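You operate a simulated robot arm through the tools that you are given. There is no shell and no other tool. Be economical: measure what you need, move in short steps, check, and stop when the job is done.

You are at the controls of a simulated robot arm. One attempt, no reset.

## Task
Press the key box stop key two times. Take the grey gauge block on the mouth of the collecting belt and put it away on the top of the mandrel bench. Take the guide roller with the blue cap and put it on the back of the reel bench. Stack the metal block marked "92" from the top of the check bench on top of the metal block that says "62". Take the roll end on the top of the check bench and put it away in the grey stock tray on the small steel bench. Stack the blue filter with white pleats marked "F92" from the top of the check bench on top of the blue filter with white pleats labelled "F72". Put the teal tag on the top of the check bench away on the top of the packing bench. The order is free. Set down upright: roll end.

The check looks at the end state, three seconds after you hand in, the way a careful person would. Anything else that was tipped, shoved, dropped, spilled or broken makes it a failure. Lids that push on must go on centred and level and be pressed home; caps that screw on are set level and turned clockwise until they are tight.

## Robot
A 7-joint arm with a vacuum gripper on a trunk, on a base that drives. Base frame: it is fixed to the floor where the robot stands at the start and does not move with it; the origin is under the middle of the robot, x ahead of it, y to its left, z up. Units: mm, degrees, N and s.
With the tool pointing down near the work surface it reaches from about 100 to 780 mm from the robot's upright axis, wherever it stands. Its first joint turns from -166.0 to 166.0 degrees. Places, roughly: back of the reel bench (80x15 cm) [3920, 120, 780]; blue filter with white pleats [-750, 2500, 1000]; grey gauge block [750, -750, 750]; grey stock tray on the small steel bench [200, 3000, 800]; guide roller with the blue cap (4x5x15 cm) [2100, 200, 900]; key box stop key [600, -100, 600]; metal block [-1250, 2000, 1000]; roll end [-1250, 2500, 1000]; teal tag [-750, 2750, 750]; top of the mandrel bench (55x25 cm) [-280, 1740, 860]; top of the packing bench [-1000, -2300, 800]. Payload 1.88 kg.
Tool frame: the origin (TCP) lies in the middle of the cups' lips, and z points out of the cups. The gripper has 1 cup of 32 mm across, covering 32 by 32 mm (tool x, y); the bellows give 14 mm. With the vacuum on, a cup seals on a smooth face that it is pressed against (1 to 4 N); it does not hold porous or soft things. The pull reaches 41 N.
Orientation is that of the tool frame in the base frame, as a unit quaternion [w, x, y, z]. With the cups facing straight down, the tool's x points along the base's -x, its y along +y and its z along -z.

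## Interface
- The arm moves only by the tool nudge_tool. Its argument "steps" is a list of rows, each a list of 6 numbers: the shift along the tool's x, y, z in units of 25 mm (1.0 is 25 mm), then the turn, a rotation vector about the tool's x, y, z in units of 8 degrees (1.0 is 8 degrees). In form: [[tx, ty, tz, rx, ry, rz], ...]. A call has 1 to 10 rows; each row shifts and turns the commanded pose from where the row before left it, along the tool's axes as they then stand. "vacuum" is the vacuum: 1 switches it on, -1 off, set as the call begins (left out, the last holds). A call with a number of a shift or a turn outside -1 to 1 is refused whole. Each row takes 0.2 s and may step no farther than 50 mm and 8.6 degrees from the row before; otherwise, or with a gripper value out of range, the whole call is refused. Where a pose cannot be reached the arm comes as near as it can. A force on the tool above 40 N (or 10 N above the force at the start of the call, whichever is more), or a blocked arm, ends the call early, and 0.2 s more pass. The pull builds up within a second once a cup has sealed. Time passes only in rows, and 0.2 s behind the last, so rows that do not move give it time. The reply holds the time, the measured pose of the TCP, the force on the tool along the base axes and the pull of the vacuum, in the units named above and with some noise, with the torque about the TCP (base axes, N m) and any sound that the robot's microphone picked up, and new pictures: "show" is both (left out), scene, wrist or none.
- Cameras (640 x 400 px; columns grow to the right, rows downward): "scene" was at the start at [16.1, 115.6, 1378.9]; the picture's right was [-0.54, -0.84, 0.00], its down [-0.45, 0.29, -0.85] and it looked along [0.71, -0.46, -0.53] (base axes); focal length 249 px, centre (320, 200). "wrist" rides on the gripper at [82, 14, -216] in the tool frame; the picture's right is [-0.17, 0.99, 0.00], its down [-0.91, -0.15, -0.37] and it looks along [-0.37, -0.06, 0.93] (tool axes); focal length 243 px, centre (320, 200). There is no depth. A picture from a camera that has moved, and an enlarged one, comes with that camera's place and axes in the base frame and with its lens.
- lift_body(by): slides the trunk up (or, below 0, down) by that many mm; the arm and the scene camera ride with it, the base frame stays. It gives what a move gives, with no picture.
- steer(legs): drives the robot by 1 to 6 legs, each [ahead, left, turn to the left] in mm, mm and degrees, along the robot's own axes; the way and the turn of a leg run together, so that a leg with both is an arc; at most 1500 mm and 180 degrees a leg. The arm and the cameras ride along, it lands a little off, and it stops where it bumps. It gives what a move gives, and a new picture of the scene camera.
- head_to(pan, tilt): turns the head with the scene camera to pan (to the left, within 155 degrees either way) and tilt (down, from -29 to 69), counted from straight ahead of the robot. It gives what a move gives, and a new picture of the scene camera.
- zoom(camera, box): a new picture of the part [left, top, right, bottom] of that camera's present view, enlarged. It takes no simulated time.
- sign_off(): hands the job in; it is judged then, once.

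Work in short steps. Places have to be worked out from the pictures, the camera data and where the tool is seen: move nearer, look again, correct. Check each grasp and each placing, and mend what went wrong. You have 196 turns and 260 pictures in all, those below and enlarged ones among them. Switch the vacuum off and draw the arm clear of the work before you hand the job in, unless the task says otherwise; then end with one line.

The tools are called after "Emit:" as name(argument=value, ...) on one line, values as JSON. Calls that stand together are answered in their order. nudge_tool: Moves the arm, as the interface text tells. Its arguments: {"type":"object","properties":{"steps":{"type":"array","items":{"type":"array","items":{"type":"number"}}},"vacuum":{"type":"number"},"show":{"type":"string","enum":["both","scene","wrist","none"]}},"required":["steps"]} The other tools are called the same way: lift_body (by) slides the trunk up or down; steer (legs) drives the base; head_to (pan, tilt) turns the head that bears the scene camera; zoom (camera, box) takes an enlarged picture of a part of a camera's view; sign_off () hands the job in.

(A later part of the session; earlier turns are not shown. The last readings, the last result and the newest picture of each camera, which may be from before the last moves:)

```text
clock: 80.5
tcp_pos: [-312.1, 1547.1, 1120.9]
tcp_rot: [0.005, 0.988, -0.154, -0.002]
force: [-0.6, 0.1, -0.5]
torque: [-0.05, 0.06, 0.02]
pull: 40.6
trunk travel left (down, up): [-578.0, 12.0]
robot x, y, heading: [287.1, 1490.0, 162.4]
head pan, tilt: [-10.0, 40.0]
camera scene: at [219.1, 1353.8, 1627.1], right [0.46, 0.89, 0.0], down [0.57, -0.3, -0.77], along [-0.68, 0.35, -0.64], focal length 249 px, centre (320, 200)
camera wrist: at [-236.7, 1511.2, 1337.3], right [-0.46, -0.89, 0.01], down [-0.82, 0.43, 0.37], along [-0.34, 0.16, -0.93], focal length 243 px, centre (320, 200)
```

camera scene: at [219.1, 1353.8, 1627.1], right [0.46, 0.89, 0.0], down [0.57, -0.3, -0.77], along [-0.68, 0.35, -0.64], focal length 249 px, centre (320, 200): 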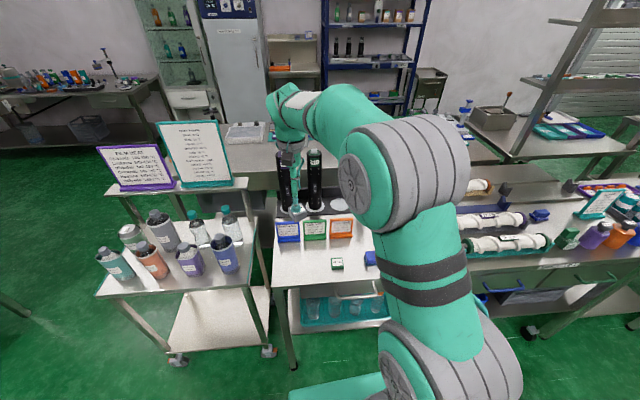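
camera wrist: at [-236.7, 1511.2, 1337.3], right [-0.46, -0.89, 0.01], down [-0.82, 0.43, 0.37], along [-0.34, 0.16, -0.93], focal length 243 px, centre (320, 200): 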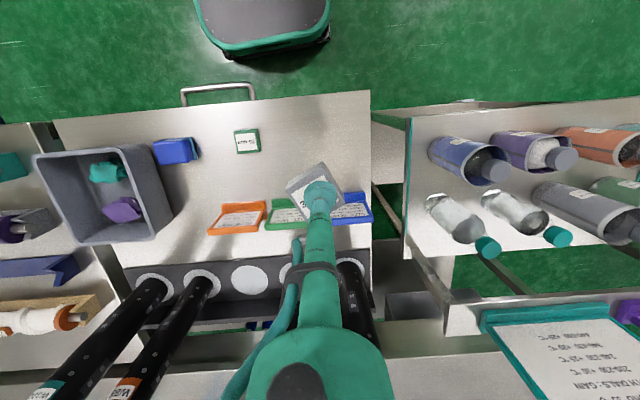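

The block will land in free space in front of the cards. I go down to ~935, then creep.

Emit:
nudge_tool(steps=[[0, 0, 1, 0, 0, 0], [0, 0, 1, 0, 0, 0], [0, 0, 1, 0, 0, 0], [0, 0, 1, 0, 0, 0], [0, 0, 1, 0, 0, 0], [0, 0, 1, 0, 0, 0], [0, 0, 0.9, 0, 0, 0]], show="wrist")

```text
clock: 82.1
tcp_pos: [-310.7, 1545.7, 952.8]
tcp_rot: [0.005, 0.988, -0.153, -0.001]
force: [0.6, 0.5, 0.3]
torque: [0.03, 0.04, 0.02]
pull: 40.6
trunk travel left (down, up): [-578.0, 12.0]
robot x, y, heading: [287.6, 1493.2, 162.5]
head pan, tilt: [-10.0, 40.0]
camera wrist: at [-234.8, 1509.1, 1167.7], right [-0.46, -0.89, 0.01], down [-0.82, 0.43, 0.37], along [-0.34, 0.16, -0.93], focal length 243 px, centre (320, 200)
```

wrist: 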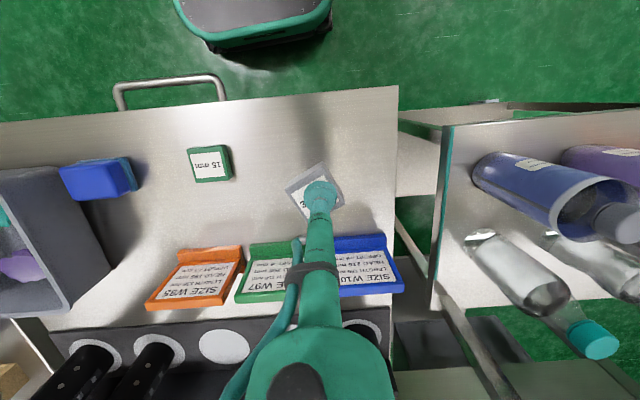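

Emit:
nudge_tool(steps=[[0, 0, 0.5, 0, 0, 0], [0, 0, 0.4, 0, 0, 0], [0, 0, 0.3, 0, 0, 0], [0, 0, 0.2, 0, 0, 0]], show="none")

```text
clock: 83.1
tcp_pos: [-310.5, 1546.2, 915.2]
tcp_rot: [0.005, 0.988, -0.154, -0.002]
force: [0.0, 0.0, -1.1]
torque: [0.04, 0.06, 0.01]
pull: 40.7
trunk travel left (down, up): [-578.0, 12.0]
robot x, y, heading: [285.1, 1494.0, 162.7]
head pan, tilt: [-10.0, 40.0]
```

Emit:
nudge_tool(steps=[[0, 0, 0.2, 0, 0, 0], [0, 0, 0.2, 0, 0, 0], [0, 0, 0, 0, 0, 0]], show="none")

Emit:
nudge_tool(steps=[[0, 0, 0.2, 0, 0, 0], [0, 0, 0, 0, 0, 0]], show="none")

```text
clock: 83.9
tcp_pos: [-310.1, 1544.3, 905.2]
tcp_rot: [0.004, 0.988, -0.155, -0.002]
force: [0.1, -0.5, -0.3]
torque: [0.02, 0.02, -0.01]
pull: 41.2
trunk travel left (down, up): [-578.0, 12.0]
robot x, y, heading: [284.8, 1490.5, 162.3]
head pan, tilt: [-10.0, 40.0]
```

```text
clock: 84.5
tcp_pos: [-310.4, 1544.6, 899.2]
tcp_rot: [0.005, 0.988, -0.153, -0.002]
force: [-0.6, -0.4, 0.1]
torque: [0.03, 0.02, 0.03]
pull: 41.1
trunk travel left (down, up): [-578.0, 12.0]
robot x, y, heading: [287.7, 1487.7, 162.8]
head pan, tilt: [-10.0, 40.0]
```

Emit:
nudge_tool(steps=[[0, 0, 0.15, 0, 0, 0], [0, 0, 0.1, 0, 0, 0], [0, 0, 0, 0, 0, 0]], show="none")

Emit:
zoom(camera="wrist", box=[260, 130, 380, 230])

```text
clock: 85.3
tcp_pos: [-310.1, 1542.6, 893.9]
tcp_rot: [0.005, 0.988, -0.153, -0.002]
force: [0.5, 1.0, -0.5]
torque: [0.0, 0.03, 0.0]
pull: 40.4
trunk travel left (down, up): [-578.0, 12.0]
robot x, y, heading: [287.0, 1485.9, 162.6]
head pan, tilt: [-10.0, 40.0]
```

```text
4.00 times, centred on (320, 180) of wrist
camera zoom: at [-235.3, 1508.4, 1110.5], right [-0.46, -0.89, 0.01], down [-0.82, 0.43, 0.37], along [-0.34, 0.16, -0.93], focal length 970 px, centre (320, 280)
```

zoom: 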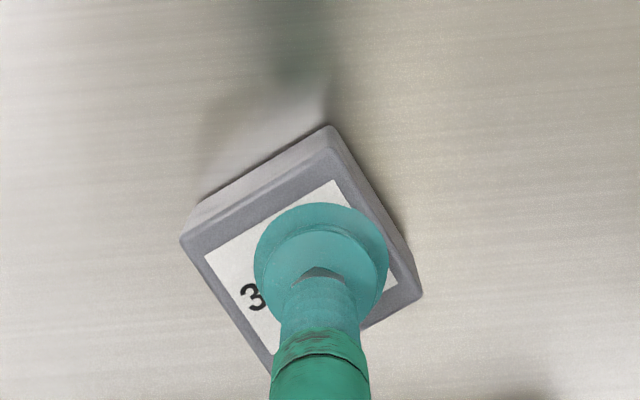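

Nearly on the surface. Creep further.

Emit:
nudge_tool(steps=[[0, 0, 0.12, 0, 0, 0], [0, 0, 0.12, 0, 0, 0], [0, 0, 0, 0, 0, 0]], show="none")

Emit:
nudge_tool(steps=[[0, 0, 0.12, 0, 0, 0], [0, 0, 0.12, 0, 0, 0], [0, 0, 0, 0, 0, 0]], show="none")

```text
clock: 86.1
tcp_pos: [-311.3, 1544.3, 889.9]
tcp_rot: [0.004, 0.988, -0.154, -0.004]
force: [-0.4, -1.8, 12.9]
torque: [0.02, -0.24, -0.03]
pull: 41.0
trunk travel left (down, up): [-578.0, 12.0]
robot x, y, heading: [284.0, 1487.8, 162.6]
head pan, tilt: [-10.0, 40.0]
```

```text
clock: 86.9
tcp_pos: [-311.7, 1544.2, 884.4]
tcp_rot: [0.004, 0.988, -0.154, -0.005]
force: [-10.9, -1.8, 29.7]
torque: [0.16, -0.37, 0.03]
pull: 41.1
trunk travel left (down, up): [-578.0, 12.0]
robot x, y, heading: [288.2, 1492.4, 162.4]
head pan, tilt: [-10.0, 40.0]
```

It is on the bench. I ease up, release, and rise.

Emit:
nudge_tool(steps=[[0, 0, -0.25, 0, 0, 0], [0, 0, 0, 0, 0, 0]], show="none")

Emit:
nudge_tool(steps=[[0, 0, 0, 0, 0, 0], [0, 0, 0, 0, 0, 0], [0, 0, 0, 0, 0, 0], [0, 0, -0.4, 0, 0, 0], [0, 0, -1, 0, 0, 0], [0, 0, -1, 0, 0, 0], [0, 0, -1, 0, 0, 0], [0, 0, -1, 0, 0, 0]], vacuum=-1, show="wrist")

```text
clock: 87.5
tcp_pos: [-305.5, 1545.5, 883.6]
tcp_rot: [0.004, 0.988, -0.154, 0.003]
force: [0.7, 0.4, 0.5]
torque: [0.02, 0.02, -0.02]
pull: 40.9
trunk travel left (down, up): [-578.0, 12.0]
robot x, y, heading: [285.5, 1487.7, 162.3]
head pan, tilt: [-10.0, 40.0]
```

```text
clock: 89.3
tcp_pos: [-307.8, 1544.3, 997.0]
tcp_rot: [0.004, 0.988, -0.154, -0.001]
force: [0.1, 0.8, -0.3]
torque: [0.04, 0.01, 0.02]
pull: 0.1
trunk travel left (down, up): [-578.0, 12.0]
robot x, y, heading: [287.7, 1491.0, 162.6]
head pan, tilt: [-10.0, 40.0]
camera wrist: at [-233.0, 1508.5, 1214.8], right [-0.46, -0.89, 0.01], down [-0.82, 0.43, 0.37], along [-0.34, 0.16, -0.93], focal length 243 px, centre (320, 200)
```

wrist: 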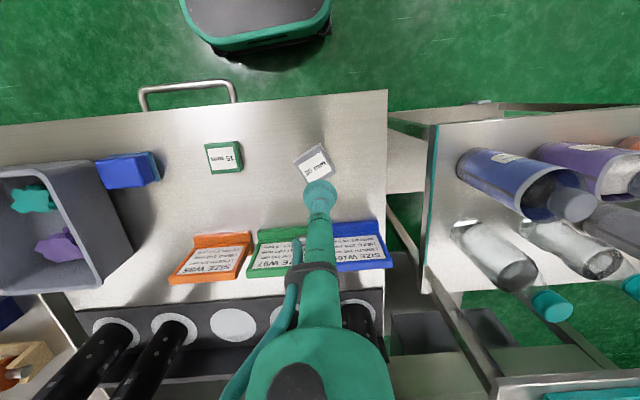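

Gauge block is put away. I retract and look toward the check bench behind.

Emit:
nudge_tool(steps=[[0, 0, -1, 0, 0, 0], [0, 0, -1, 0, 0, 0], [0, 0, -1, 0, 0, 0], [0, 0, -1, 0, 0, 0], [0, 0, -1, 0, 0, 0], [1, 0, -1, 0, 0, 0], [1, 0, -0.5, 0, 0, 0], [1, -0.5, 0, 0, 0, 0], [1, -0.5, 0, 0, 0, 0], [1, -0.5, 0, 0, 0, 0]], show="none")

Emit:
nudge_tool(steps=[[1, 0, 0, 0, 0, 0], [1, 0, 0, 0, 0, 0], [1, 0, 0, 0, 0, 0]], show="none")

Emit:
zoom(camera="scene", box=[90, 90, 490, 290])

```text
clock: 91.5
tcp_pos: [-177.0, 1543.2, 1162.8]
tcp_rot: [0.005, 0.988, -0.154, -0.002]
force: [0.4, -1.2, 0.5]
torque: [-0.01, 0.0, 0.02]
pull: 0.2
trunk travel left (down, up): [-578.0, 12.0]
robot x, y, heading: [287.3, 1488.7, 162.6]
head pan, tilt: [-10.0, 40.0]
```

```text
clock: 92.3
tcp_pos: [-105.9, 1521.4, 1161.6]
tcp_rot: [0.005, 0.988, -0.154, -0.001]
force: [-0.5, -0.1, -0.4]
torque: [0.0, 0.0, 0.0]
pull: 0.1
trunk travel left (down, up): [-578.0, 12.0]
robot x, y, heading: [286.7, 1487.4, 162.4]
head pan, tilt: [-10.0, 40.0]
```

```text
1.60 times, centred on (290, 190) of scene
camera zoom: at [219.4, 1353.8, 1627.1], right [0.46, 0.89, 0.0], down [0.57, -0.3, -0.77], along [-0.68, 0.35, -0.64], focal length 399 px, centre (368, 216)
```

zoom: 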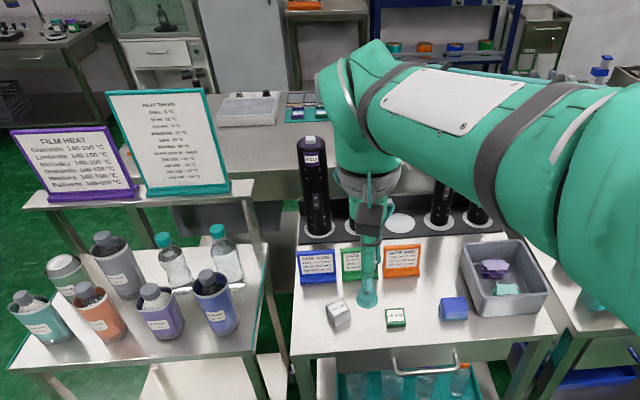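

I drive around the cart to the west side of the check bench: back down the aisle, then west through the corridor.

Emit:
steer(legs=[[-200, 1131, 0], [1192, 200, 0]])

Emit:
head_to(pan=-45, tilt=30)

```text
clock: 103.8
tcp_pos: [-1447.4, 640.0, 1163.3]
tcp_rot: [0.003, 0.983, -0.183, -0.001]
force: [0.7, -0.4, -0.1]
torque: [-0.02, 0.01, 0.02]
pull: 0.0
trunk travel left (down, up): [-578.0, 12.0]
robot x, y, heading: [-1057.4, 580.8, 159.2]
head pan, tilt: [-10.0, 40.0]
camera scene: at [-1130.4, 452.4, 1627.1], right [0.51, 0.86, 0.0], down [0.55, -0.33, -0.77], along [-0.66, 0.39, -0.64], focal length 249 px, centre (320, 200)
```

scene: 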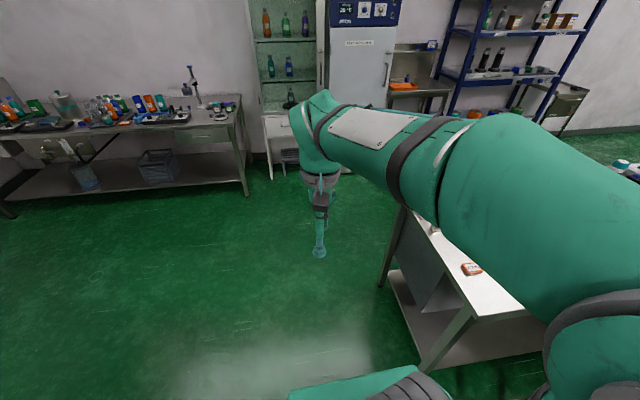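

```text
clock: 104.8
tcp_pos: [-1446.8, 637.4, 1162.2]
tcp_rot: [0.005, 0.983, -0.182, -0.002]
force: [-0.3, -0.4, 0.0]
torque: [0.0, 0.0, -0.02]
pull: 0.1
trunk travel left (down, up): [-578.0, 12.0]
robot x, y, heading: [-1056.0, 582.0, 159.2]
head pan, tilt: [-45.0, 30.0]
camera scene: at [-1094.5, 491.4, 1642.5], right [0.91, 0.41, 0.0], down [0.21, -0.46, -0.87], along [-0.36, 0.79, -0.5], focal length 249 px, centre (320, 200)
```

scene: 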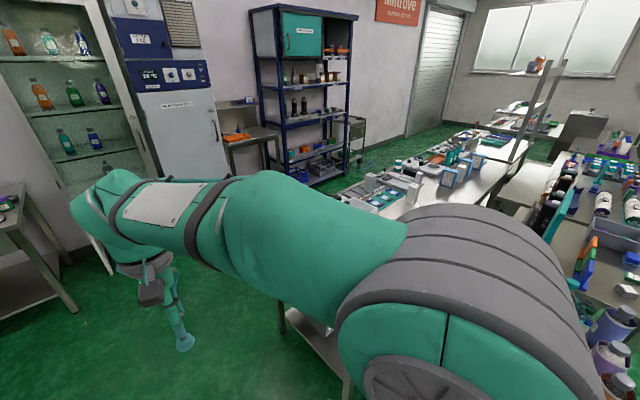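

The corridor west of the check bench is wide. I drive on, turn to face the bench (heading -20°), and slide alongside it.

Emit:
steer(legs=[[1350, 0, 0], [0, 0, -90], [0, 0, -89]])

Emit:
head_to(pan=40, tilt=30)

```text
clock: 118.7
tcp_pos: [-1868.9, 1014.8, 1161.1]
tcp_rot: [0.002, 0.134, 0.991, 0.004]
force: [0.6, 0.0, 0.2]
torque: [0.0, 0.03, -0.02]
pull: 0.0
trunk travel left (down, up): [-578.0, 12.0]
robot x, y, heading: [-2262.6, 1034.4, -15.3]
head pan, tilt: [-45.0, 30.0]
camera scene: at [-2232.3, 1127.3, 1642.5], right [-0.87, -0.5, 0.0], down [-0.25, 0.43, -0.87], along [0.43, -0.75, -0.5], focal length 249 px, centre (320, 200)
```

scene: 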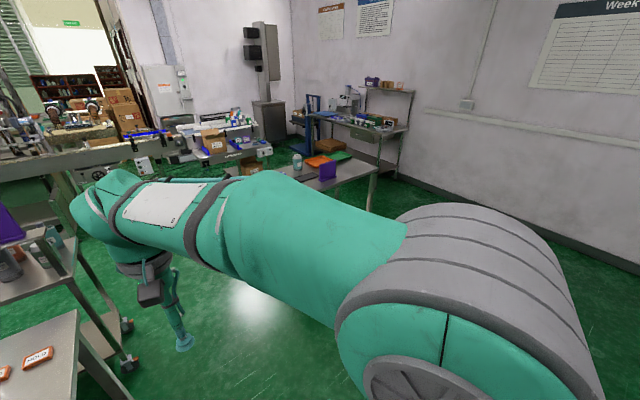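

```text
clock: 120.3
tcp_pos: [-1868.7, 1014.3, 1162.0]
tcp_rot: [0.0, 0.135, 0.991, 0.004]
force: [-0.4, 0.0, -0.3]
torque: [-0.03, 0.01, -0.03]
pull: 0.1
trunk travel left (down, up): [-578.0, 12.0]
robot x, y, heading: [-2262.9, 1032.3, -15.1]
head pan, tilt: [40.0, 30.0]
camera scene: at [-2195.1, 1243.7, 1642.5], right [0.42, -0.91, 0.0], down [-0.45, -0.21, -0.87], along [0.79, 0.36, -0.5], focal length 249 px, centre (320, 200)
```

scene: 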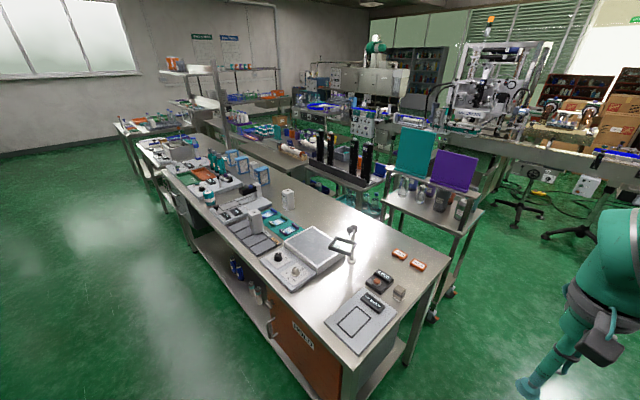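

Great view of the check bench. I enlarge it for labels.

Emit:
zoom(camera="scene", box=[220, 170, 440, 340])

Emit:
zoom(camera="scene", box=[110, 100, 310, 240])

```text
2.35 times, centred on (330, 255) of scene
camera zoom: at [-2195.1, 1243.7, 1642.5], right [0.42, -0.91, 0.0], down [-0.45, -0.21, -0.87], along [0.79, 0.36, -0.5], focal length 587 px, centre (296, 71)
```

zoom: 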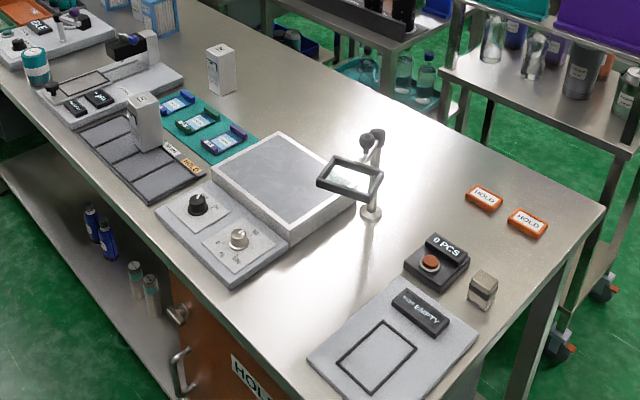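

```text
2.86 times, centred on (210, 170) of scene
camera zoom: at [-2195.1, 1243.7, 1642.5], right [0.42, -0.91, 0.0], down [-0.45, -0.21, -0.87], along [0.79, 0.36, -0.5], focal length 712 px, centre (634, 286)
```

zoom: 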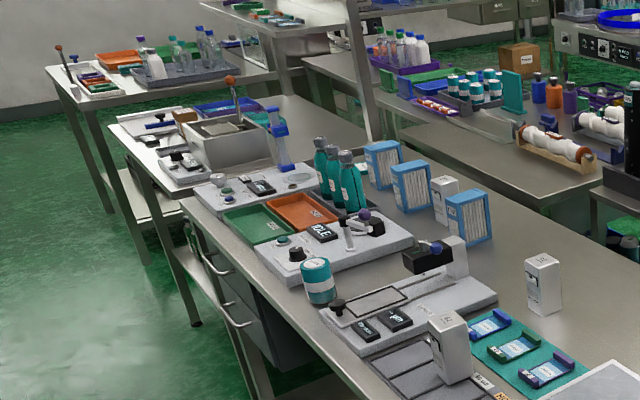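

Bench west edge runs from about (-1829,1317) along (0.366,0.93). I align the heading, slide left 1200 mm alongside, then look down at the items.

Emit:
steer(legs=[[-120, 0, -6], [0, 1220, 0]])

Emit:
head_to(pan=20, tilt=40)

```text
clock: 127.4
tcp_pos: [-1550.1, 2187.9, 1163.0]
tcp_rot: [0.002, 0.175, 0.985, 0.005]
force: [0.2, -0.6, -0.8]
torque: [0.02, -0.02, 0.0]
pull: 0.1
trunk travel left (down, up): [-578.0, 12.0]
robot x, y, heading: [-1938.7, 2239.2, -19.9]
head pan, tilt: [40.0, 30.0]
camera scene: at [-1856.6, 2442.3, 1642.5], right [0.34, -0.94, 0.0], down [-0.47, -0.17, -0.87], along [0.81, 0.3, -0.5], focal length 249 px, centre (320, 200)
```

scene: 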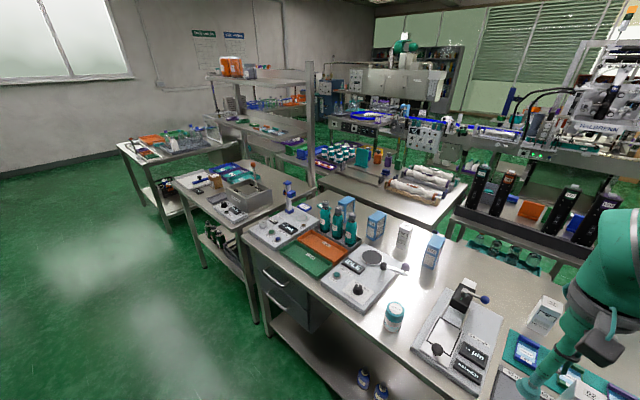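

```text
clock: 128.3
tcp_pos: [-1549.3, 2187.5, 1161.3]
tcp_rot: [0.001, 0.174, 0.985, 0.004]
force: [0.4, 0.2, -0.8]
torque: [0.01, -0.01, 0.01]
pull: 0.0
trunk travel left (down, up): [-578.0, 12.0]
robot x, y, heading: [-1942.9, 2237.4, -19.7]
head pan, tilt: [20.0, 40.0]
camera scene: at [-1856.5, 2411.4, 1627.2], right [0.0, -1.0, 0.0], down [-0.64, 0.0, -0.77], along [0.77, 0.0, -0.64], focal length 249 px, centre (320, 200)
```

scene: 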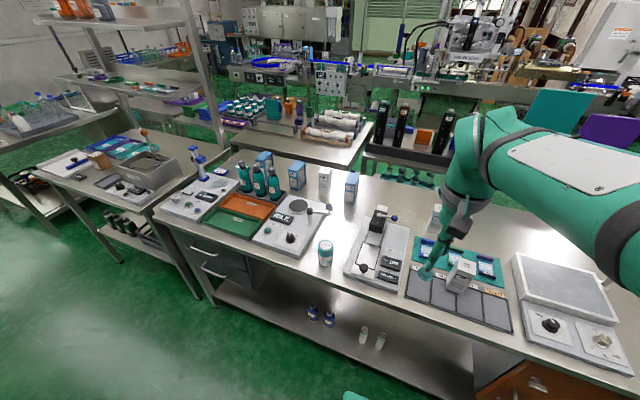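

Emit:
zoom(camera="scene", box=[230, 140, 390, 270])

Emit:
zoom(camera="scene", box=[390, 190, 540, 340])

```text
3.08 times, centred on (310, 205) of scene
camera zoom: at [-1856.5, 2411.4, 1627.2], right [0.0, -1.0, 0.0], down [-0.64, 0.0, -0.77], along [0.77, 0.0, -0.64], focal length 767 px, centre (351, 185)
```

zoom: 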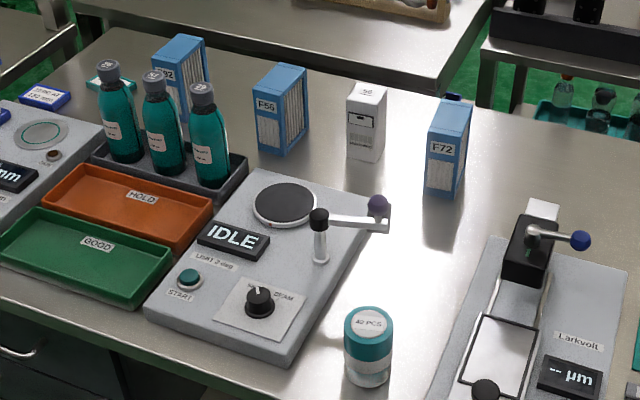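

```text
2.67 times, centred on (465, 265) of scene
camera zoom: at [-1856.5, 2411.4, 1627.2], right [0.0, -1.0, 0.0], down [-0.64, 0.0, -0.77], along [0.77, 0.0, -0.64], focal length 665 px, centre (-67, 27)
```

zoom: 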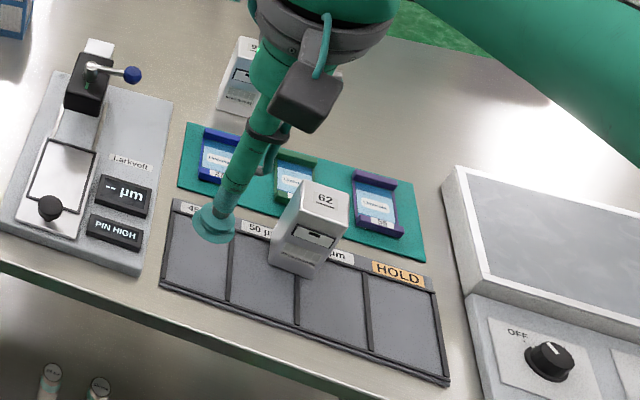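

Emit:
zoom(camera="scene", box=[305, 230, 345, 275])

Emit:
zoom(camera="scene", box=[225, 145, 305, 195])

Emit:
zoom(camera="scene", box=[310, 155, 370, 195])

```text
8.89 times, centred on (325, 252) of scene
camera zoom: at [-1856.5, 2411.4, 1627.2], right [0.0, -1.0, 0.0], down [-0.64, 0.0, -0.77], along [0.77, 0.0, -0.64], focal length 2216 px, centre (276, -267)
```

zoom: 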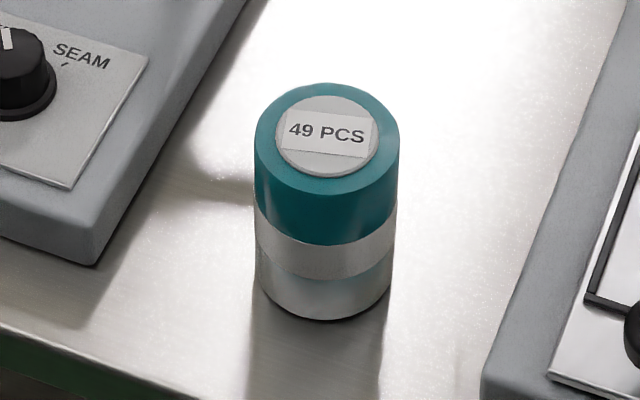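

```text
8.00 times, centred on (265, 170) of scene
camera zoom: at [-1856.5, 2411.4, 1627.2], right [0.0, -1.0, 0.0], down [-0.64, 0.0, -0.77], along [0.77, 0.0, -0.64], focal length 1994 px, centre (760, 440)
```

zoom: 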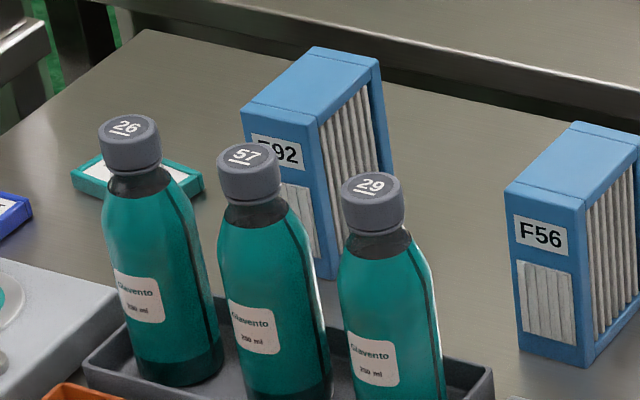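

```text
10.00 times, centred on (340, 175) of scene
camera zoom: at [-1856.5, 2411.4, 1627.2], right [0.0, -1.0, 0.0], down [-0.64, 0.0, -0.77], along [0.77, 0.0, -0.64], focal length 2493 px, centre (120, 450)
```

zoom: 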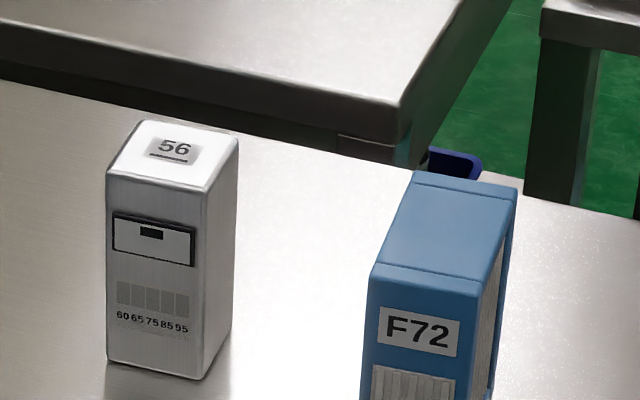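

Identified: 62 near tool, likely "92" behind it, F92/F56/F72, teal tag behind the bottles, roll end = teal-topped cylinder. I move 120 mm closer and take a wrist look.

Emit:
steer(legs=[[120, 0, -1.5]])

Emit:
nudge_tool(steps=[[0, -1, 0, 0, 0, 0], [0, -1, 0, 0, 0, 0]], show="wrist")

```text
clock: 129.5
tcp_pos: [-1436.2, 2135.0, 1162.1]
tcp_rot: [0.002, 0.185, 0.983, 0.004]
force: [-0.6, 0.5, -1.3]
torque: [0.01, 0.01, -0.05]
pull: 0.0
trunk travel left (down, up): [-578.0, 12.0]
robot x, y, heading: [-1827.1, 2196.6, -21.1]
head pan, tilt: [20.0, 40.0]
camera scene: at [-1737.8, 2366.5, 1627.1], right [-0.02, -1.0, 0.0], down [-0.64, 0.01, -0.77], along [0.77, -0.02, -0.64], focal length 249 px, centre (320, 200)
```

scene: 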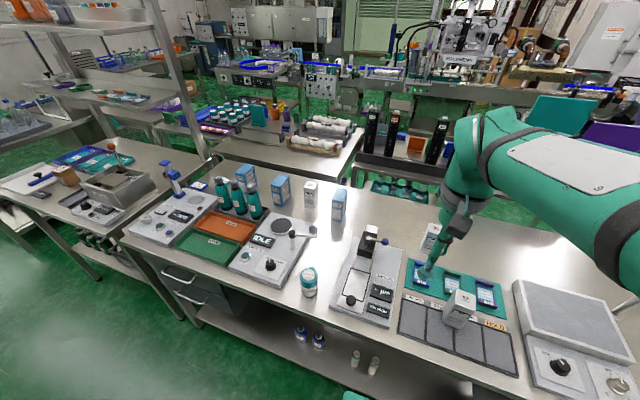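

```text
clock: 130.1
tcp_pos: [-1455.9, 2091.4, 1160.3]
tcp_rot: [0.002, 0.185, 0.983, 0.004]
force: [0.7, 0.1, 0.2]
torque: [0.02, -0.01, 0.0]
pull: 0.0
trunk travel left (down, up): [-578.0, 12.0]
robot x, y, heading: [-1828.4, 2193.4, -21.1]
head pan, tilt: [20.0, 40.0]
camera wrist: at [-1527.9, 2132.7, 1377.5], right [0.51, 0.86, 0.01], down [0.79, -0.48, 0.37], along [0.33, -0.18, -0.93], focal length 243 px, centre (320, 200)
```

wrist: 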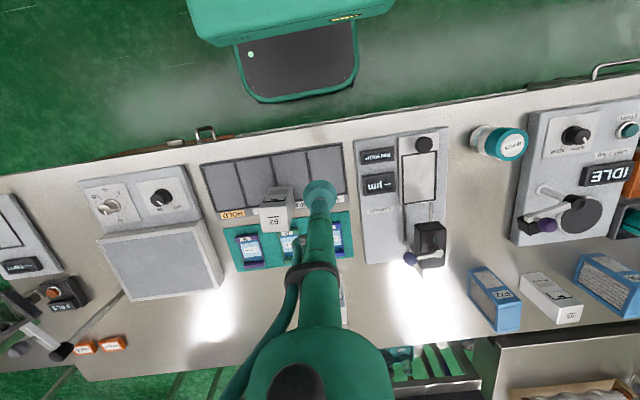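

The second metal block is behind the tool. I shift sideways to expose it.

Emit:
nudge_tool(steps=[[0, 1, 0, 0, 0, 0], [0, 1, 0, 0, 0, 0], [0, 1, 0, 0, 0, 0], [0, 1, 0, 0, 0, 0], [-1, 1, 0, 0, 0, 0], [-1, 0, 0, 0, 0, 0]], show="wrist")

Emit:
zoom(camera="wrist", box=[150, 130, 350, 290])

Emit:
zoom(camera="scene", box=[390, 200, 520, 330])

```text
clock: 131.5
tcp_pos: [-1361.1, 2186.2, 1161.8]
tcp_rot: [0.001, 0.185, 0.983, 0.004]
force: [0.7, -0.1, 0.7]
torque: [-0.04, 0.01, -0.02]
pull: 0.0
trunk travel left (down, up): [-578.0, 12.0]
robot x, y, heading: [-1826.2, 2192.8, -21.2]
head pan, tilt: [20.0, 40.0]
camera wrist: at [-1432.7, 2226.9, 1378.2], right [0.51, 0.86, 0.01], down [0.79, -0.48, 0.37], along [0.33, -0.18, -0.93], focal length 243 px, centre (320, 200)
```

wrist: 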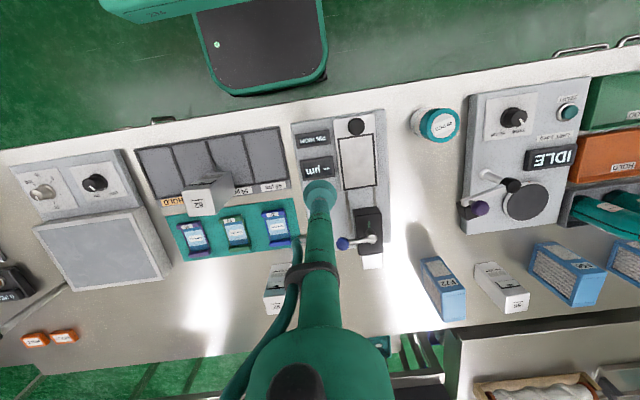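

```text
2.50 times, centred on (250, 210) of wrist
camera zoom: at [-1432.7, 2226.9, 1378.2], right [0.51, 0.86, 0.01], down [0.79, -0.48, 0.37], along [0.33, -0.18, -0.93], focal length 606 px, centre (495, 175)
```

zoom: 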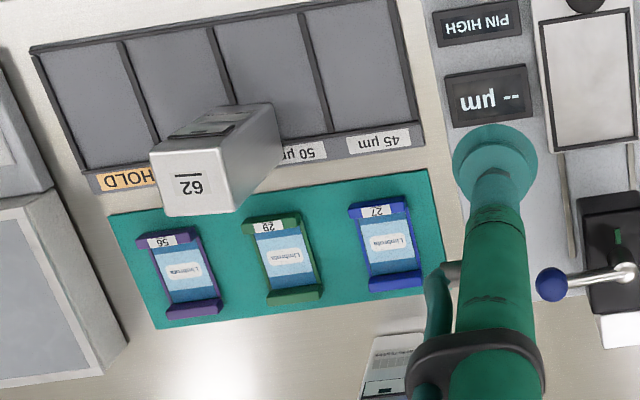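

```text
3.08 times, centred on (455, 265) of scene
camera zoom: at [-1737.7, 2366.7, 1627.1], right [-0.02, -1.0, 0.0], down [-0.64, 0.01, -0.77], along [0.77, -0.02, -0.64], focal length 767 px, centre (-95, 0)
```

zoom: 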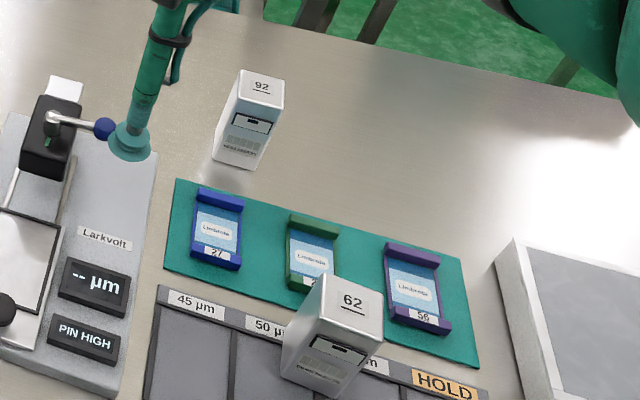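

"92" confirmed at about (-1122, 1933, 975), "62" top at (-1392, 1964, 984). I move 60 mm closer, then hover over the 92.

Emit:
steer(legs=[[60, 0, 0]])

Emit:
nudge_tool(steps=[[-0.3, -1, 0, 0, 0, 0], [-1, -1, 0, 0, 0, 0], [-1, -1, 0, 0, 0, 0], [-1, -1, 0, 0, 0, 0], [-1, -1, 0, 0, 0, 0], [-0.5, -1, 0, 0, 0, 0]], show="wrist")

```text
clock: 132.5
tcp_pos: [-1304.5, 2163.7, 1161.6]
tcp_rot: [0.001, 0.187, 0.982, 0.005]
force: [0.1, 0.2, -0.5]
torque: [-0.01, 0.06, 0.0]
pull: 0.0
trunk travel left (down, up): [-578.0, 12.0]
robot x, y, heading: [-1776.4, 2168.3, -21.1]
head pan, tilt: [20.0, 40.0]
camera scene: at [-1680.9, 2344.6, 1627.1], right [-0.02, -1.0, 0.0], down [-0.64, 0.01, -0.77], along [0.77, -0.02, -0.64], focal length 249 px, centre (320, 200)
```

scene: 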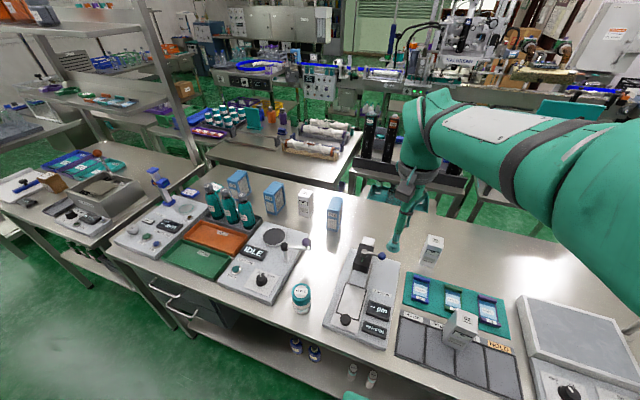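

```text
clock: 133.9
tcp_pos: [-1249.5, 1979.2, 1157.6]
tcp_rot: [0.001, 0.186, 0.983, 0.004]
force: [0.1, 0.6, -0.9]
torque: [-0.02, 0.02, -0.01]
pull: 0.0
trunk travel left (down, up): [-578.0, 12.0]
robot x, y, heading: [-1768.1, 2174.6, -20.9]
head pan, tilt: [20.0, 40.0]
camera wrist: at [-1321.1, 2020.3, 1375.3], right [0.51, 0.86, 0.01], down [0.79, -0.48, 0.37], along [0.32, -0.18, -0.93], focal length 243 px, centre (320, 200)
```

wrist: 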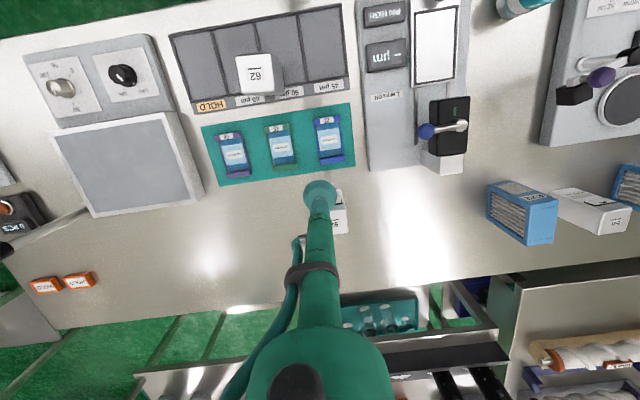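

Now over the 92 block, lowering to ~1060.

Emit:
nudge_tool(steps=[[-1, 0.07, 0.7, 0, 0, 0], [-1, 0.07, 0.7, 0, 0, 0], [-1, 0.07, 0.7, 0, 0, 0], [-1, 0.07, 0.7, 0, 0, 0], [-1, 0.07, 0.7, 0, 0, 0], [-0.2, 0, 0.5, 0, 0, 0]], show="wrist")

Emit:
zoom(camera="scene", box=[380, 200, 480, 280])

```text
clock: 135.3
tcp_pos: [-1123.1, 1942.7, 1061.2]
tcp_rot: [0.002, 0.186, 0.983, 0.004]
force: [0.3, -0.3, 0.3]
torque: [0.01, 0.03, 0.01]
pull: 0.1
trunk travel left (down, up): [-578.0, 12.0]
robot x, y, heading: [-1768.7, 2167.9, -21.4]
head pan, tilt: [20.0, 40.0]
camera wrist: at [-1194.8, 1983.4, 1278.0], right [0.51, 0.86, 0.01], down [0.79, -0.48, 0.37], along [0.33, -0.19, -0.93], focal length 243 px, centre (320, 200)
```

wrist: 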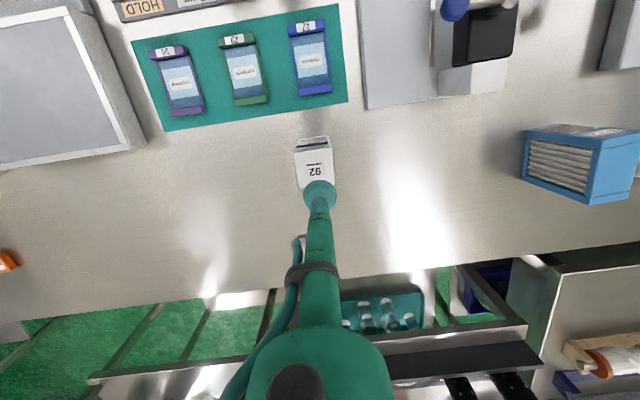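

```text
5.00 times, centred on (430, 240) of scene
camera zoom: at [-1681.2, 2344.6, 1627.1], right [-0.02, -1.0, 0.0], down [-0.64, 0.01, -0.77], along [0.77, -0.02, -0.64], focal length 1246 px, centre (-230, 0)
```

zoom: 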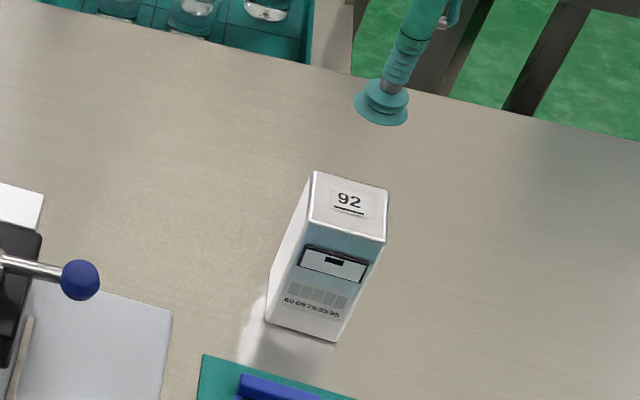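

92's top centre is (-1125, 1935.5, 972). Adjust and go down to ~990 for a final look.

Emit:
nudge_tool(steps=[[-0.03, -0.29, 0.8, 0, 0, 0], [0, 0, 0.8, 0, 0, 0], [0, 0, 0.8, 0, 0, 0], [0, 0, 0.5, 0, 0, 0]], show="none")

Emit:
zoom(camera="wrist", box=[270, 140, 370, 220])

Emit:
zoom(camera="scene", box=[390, 210, 470, 270])

```text
clock: 136.3
tcp_pos: [-1123.6, 1935.1, 987.6]
tcp_rot: [0.0, 0.186, 0.983, 0.004]
force: [0.3, 0.1, -0.3]
torque: [0.0, -0.02, 0.01]
pull: 0.1
trunk travel left (down, up): [-578.0, 12.0]
robot x, y, heading: [-1767.8, 2170.3, -21.3]
head pan, tilt: [20.0, 40.0]
```

```text
5.00 times, centred on (320, 180) of wrist
camera zoom: at [-1195.3, 1976.5, 1204.5], right [0.51, 0.86, 0.01], down [0.79, -0.48, 0.37], along [0.32, -0.18, -0.93], focal length 1213 px, centre (320, 300)
```

zoom: 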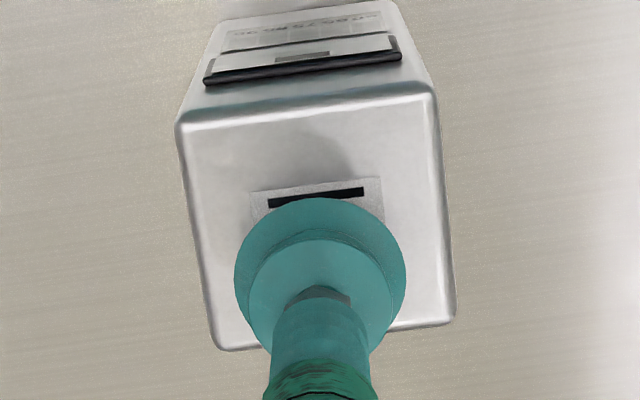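

```text
6.67 times, centred on (430, 240) of scene
camera zoom: at [-1681.3, 2344.6, 1627.1], right [-0.02, -1.0, 0.0], down [-0.64, 0.01, -0.77], along [0.77, -0.02, -0.64], focal length 1662 px, centre (-413, -67)
```

zoom: 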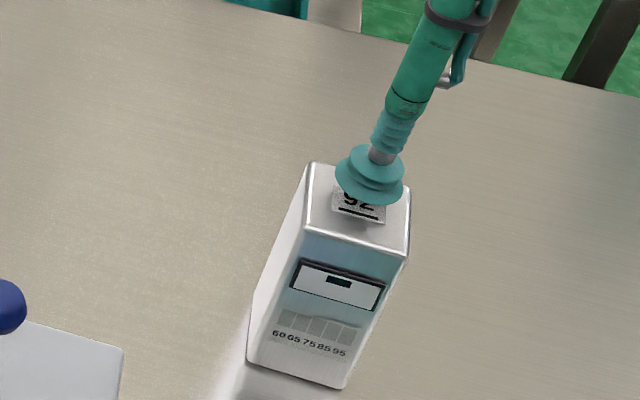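

Top-face centre is ~5 mm nearer the robot than the cup axis. Correct and press on with vacuum.

Emit:
nudge_tool(steps=[[0.2, 0.03, 0.2, 0, 0, 0], [0, 0, 0.3, 0, 0, 0], [0, 0, 0.2, 0, 0, 0], [0, 0, 0, 0, 0, 0]], vacuum=1, show="none")

```text
clock: 137.3
tcp_pos: [-1127.1, 1936.1, 974.6]
tcp_rot: [0.004, 0.185, 0.983, 0.004]
force: [-2.0, -0.2, 18.6]
torque: [-0.23, 0.17, -0.1]
pull: 40.5
trunk travel left (down, up): [-578.0, 12.0]
robot x, y, heading: [-1767.8, 2173.4, -21.4]
head pan, tilt: [20.0, 40.0]
```

Sealed. Lift by 190 mm.

Emit:
nudge_tool(steps=[[0, 0, -0.4, 0, 0, 0], [0, 0, -0.6, 0, 0, 0], [0, 0, -1, 0, 0, 0], [0, 0, -1, 0, 0, 0], [0, 0, -1, 0, 0, 0], [0, 0, -1, 0, 0, 0], [0, 0, -1, 0, 0, 0], [0, 0, -1, 0, 0, 0], [0.5, 0, -0.6, 0, 0, 0]], show="scene")

```text
clock: 139.3
tcp_pos: [-1141.8, 1940.8, 1161.0]
tcp_rot: [0.002, 0.185, 0.983, 0.005]
force: [-0.2, 0.2, -4.3]
torque: [0.0, 0.02, -0.03]
pull: 40.7
trunk travel left (down, up): [-578.0, 12.0]
robot x, y, heading: [-1774.7, 2169.2, -21.3]
head pan, tilt: [20.0, 40.0]
camera scene: at [-1681.5, 2344.7, 1627.1], right [-0.02, -1.0, 0.0], down [-0.64, 0.01, -0.77], along [0.77, -0.02, -0.64], focal length 249 px, centre (320, 200)
```

scene: 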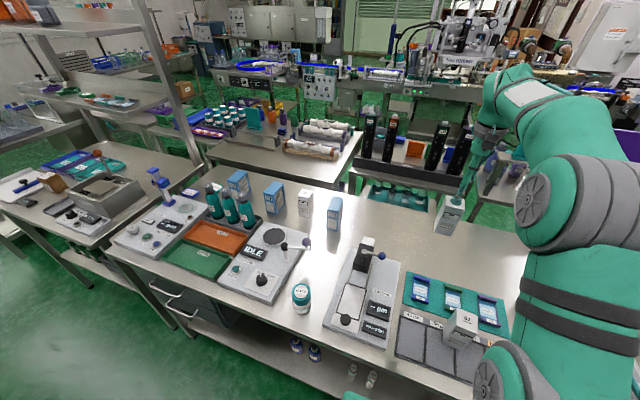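

Held. Now toward the 62 block, stopping ~50 mm short for a look.

Emit:
nudge_tool(steps=[[1, -0.3, 0, 0, 0, 0], [1, -0.3, 0, 0, 0, 0], [1, -0.3, 0, 0, 0, 0], [1, -0.3, 0, 0, 0, 0], [1, -0.3, 0, 0, 0, 0], [1, -0.3, 0, 0, 0, 0], [1, -0.3, 0, 0, 0, 0], [0.8, -0.2, 0, 0, 0, 0]], show="wrist")

Emit:
zoom(camera="scene", box=[410, 240, 510, 340])

Emit:
zoom(camera="wrist", box=[260, 110, 370, 210])

```text
clock: 141.1
tcp_pos: [-1346.0, 1959.1, 1158.2]
tcp_rot: [0.0, 0.186, 0.983, 0.004]
force: [0.8, 0.4, -4.8]
torque: [-0.02, 0.02, -0.01]
pull: 40.8
trunk travel left (down, up): [-578.0, 12.0]
robot x, y, heading: [-1770.5, 2171.2, -21.2]
head pan, tilt: [20.0, 40.0]
camera wrist: at [-1417.7, 2000.1, 1376.4], right [0.51, 0.86, 0.01], down [0.79, -0.48, 0.37], along [0.32, -0.18, -0.93], focal length 243 px, centre (320, 200)
```

wrist: 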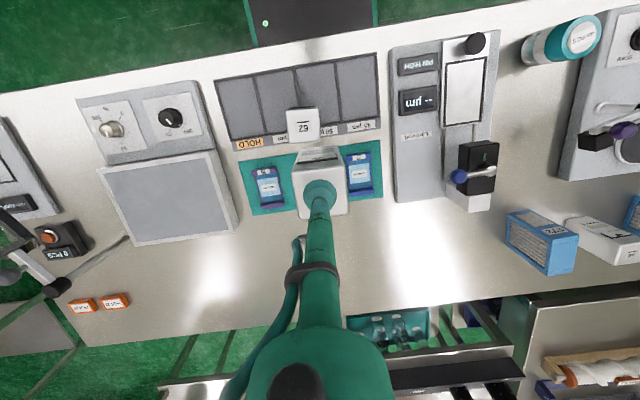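

```text
4.00 times, centred on (460, 290) of scene
camera zoom: at [-1681.6, 2344.7, 1627.1], right [-0.02, -1.0, 0.0], down [-0.64, 0.01, -0.77], along [0.77, -0.02, -0.64], focal length 997 px, centre (-240, -160)
```

zoom: 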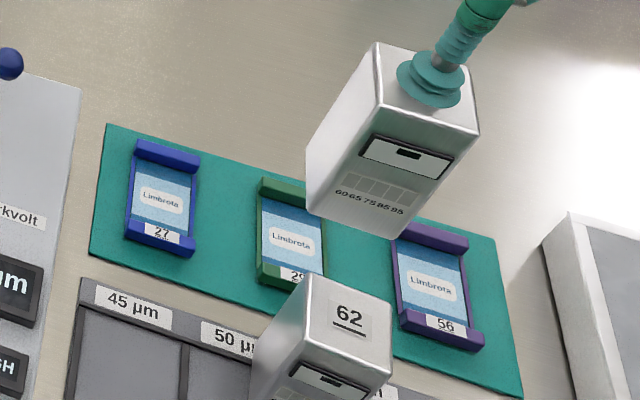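

```text
4.00 times, centred on (315, 160) of wrist
camera zoom: at [-1417.7, 2000.1, 1376.4], right [0.51, 0.86, 0.01], down [0.79, -0.48, 0.37], along [0.32, -0.18, -0.93], focal length 970 px, centre (340, 360)
```

zoom: 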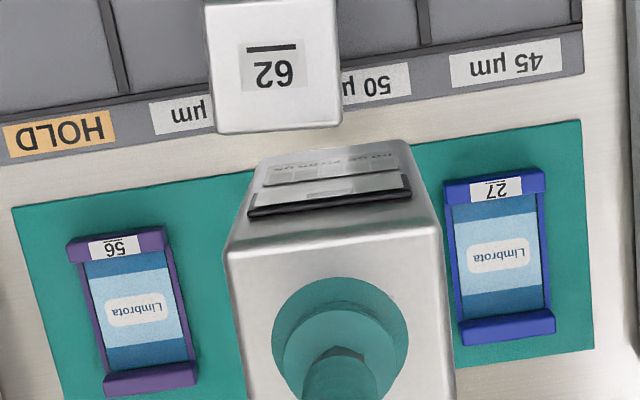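

62 top centre ≈ (-1400, 1967, ~990). Block height ≈112, so the held block's bottom is at ~1046; I move over it at this height and check alignment.

Emit:
nudge_tool(steps=[[0.7, -0.16, 0, 0, 0, 0], [0.7, -0.16, 0, 0, 0, 0], [0.69, -0.16, 0, 0, 0, 0], [0, 0, 0.6, 0, 0, 0], [0, 0, 0, 0, 0, 0]], show="none")

Emit:
zoom(camera="wrist", box=[270, 120, 380, 220])

Emit:
zoom(camera="scene", box=[410, 230, 530, 350])

```text
clock: 142.3
tcp_pos: [-1396.5, 1968.4, 1141.8]
tcp_rot: [0.001, 0.185, 0.983, 0.004]
force: [0.5, -0.4, -5.0]
torque: [-0.02, 0.05, 0.02]
pull: 41.5
trunk travel left (down, up): [-578.0, 12.0]
robot x, y, heading: [-1767.5, 2173.0, -20.9]
head pan, tilt: [20.0, 40.0]
```

```text
4.00 times, centred on (325, 170) of wrist
camera zoom: at [-1468.4, 2009.3, 1359.7], right [0.51, 0.86, 0.01], down [0.79, -0.48, 0.37], along [0.32, -0.18, -0.93], focal length 970 px, centre (300, 320)
```

zoom: 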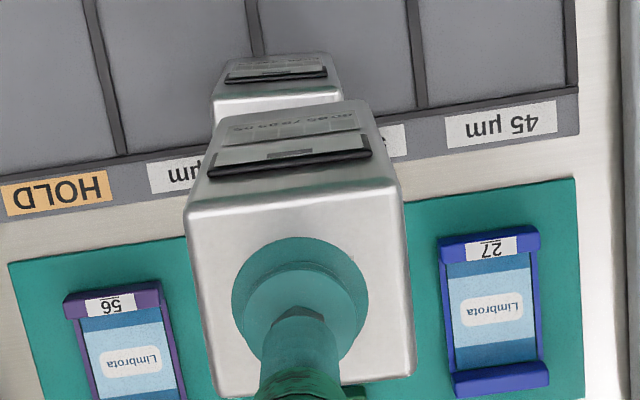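

```text
3.33 times, centred on (470, 290) of scene
camera zoom: at [-1681.2, 2344.5, 1627.1], right [-0.02, -1.0, 0.0], down [-0.64, 0.01, -0.77], along [0.77, -0.02, -0.64], focal length 831 px, centre (-180, -100)
```

zoom: 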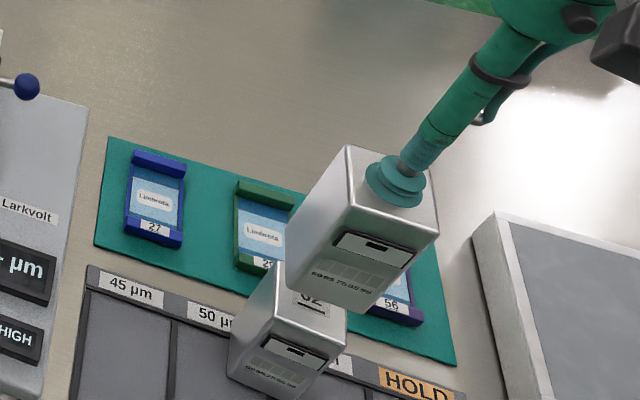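

Front edges match within ~3 mm by the wrist view. Lower 20 mm and look closer.

Emit:
nudge_tool(steps=[[0, 0, 0.4, 0, 0, 0], [0, 0, 0.4, 0, 0, 0], [0, 0, 0, 0, 0, 0]], show="none")

Emit:
zoom(camera="wrist", box=[280, 125, 360, 175])

Emit:
zoom(camera="scene", box=[430, 260, 510, 340])

```text
clock: 143.1
tcp_pos: [-1396.6, 1968.1, 1125.2]
tcp_rot: [0.001, 0.185, 0.983, 0.005]
force: [0.2, 0.0, -4.3]
torque: [-0.01, -0.03, 0.01]
pull: 40.9
trunk travel left (down, up): [-578.0, 12.0]
robot x, y, heading: [-1764.6, 2172.4, -21.2]
head pan, tilt: [20.0, 40.0]
```

```text
8.00 times, centred on (320, 150) of wrist
camera zoom: at [-1468.2, 2008.8, 1341.2], right [0.51, 0.86, 0.01], down [0.79, -0.48, 0.37], along [0.32, -0.18, -0.93], focal length 1941 px, centre (320, 600)
```

zoom: 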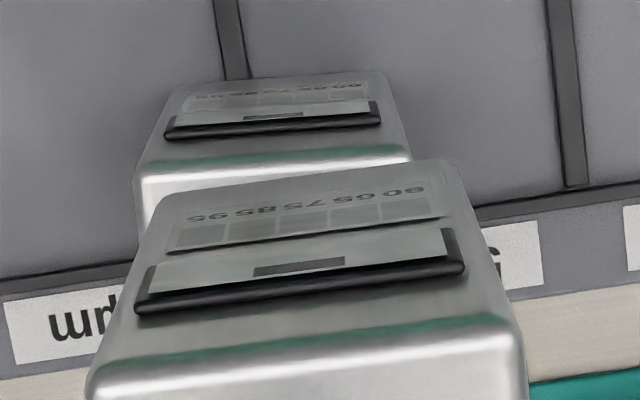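

```text
5.00 times, centred on (470, 300) of scene
camera zoom: at [-1681.4, 2344.6, 1627.1], right [-0.02, -1.0, 0.0], down [-0.64, 0.01, -0.77], along [0.77, -0.02, -0.64], focal length 1246 px, centre (-430, -300)
```

zoom: 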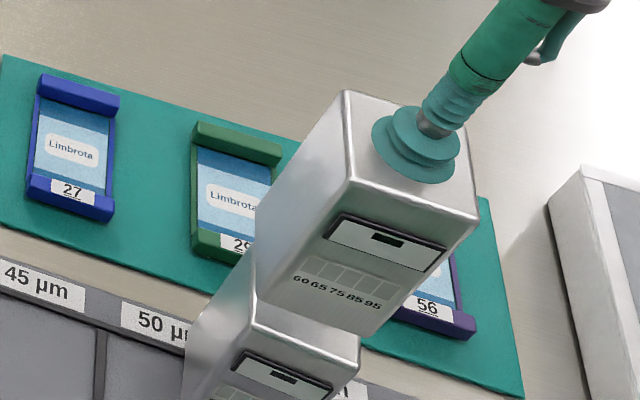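

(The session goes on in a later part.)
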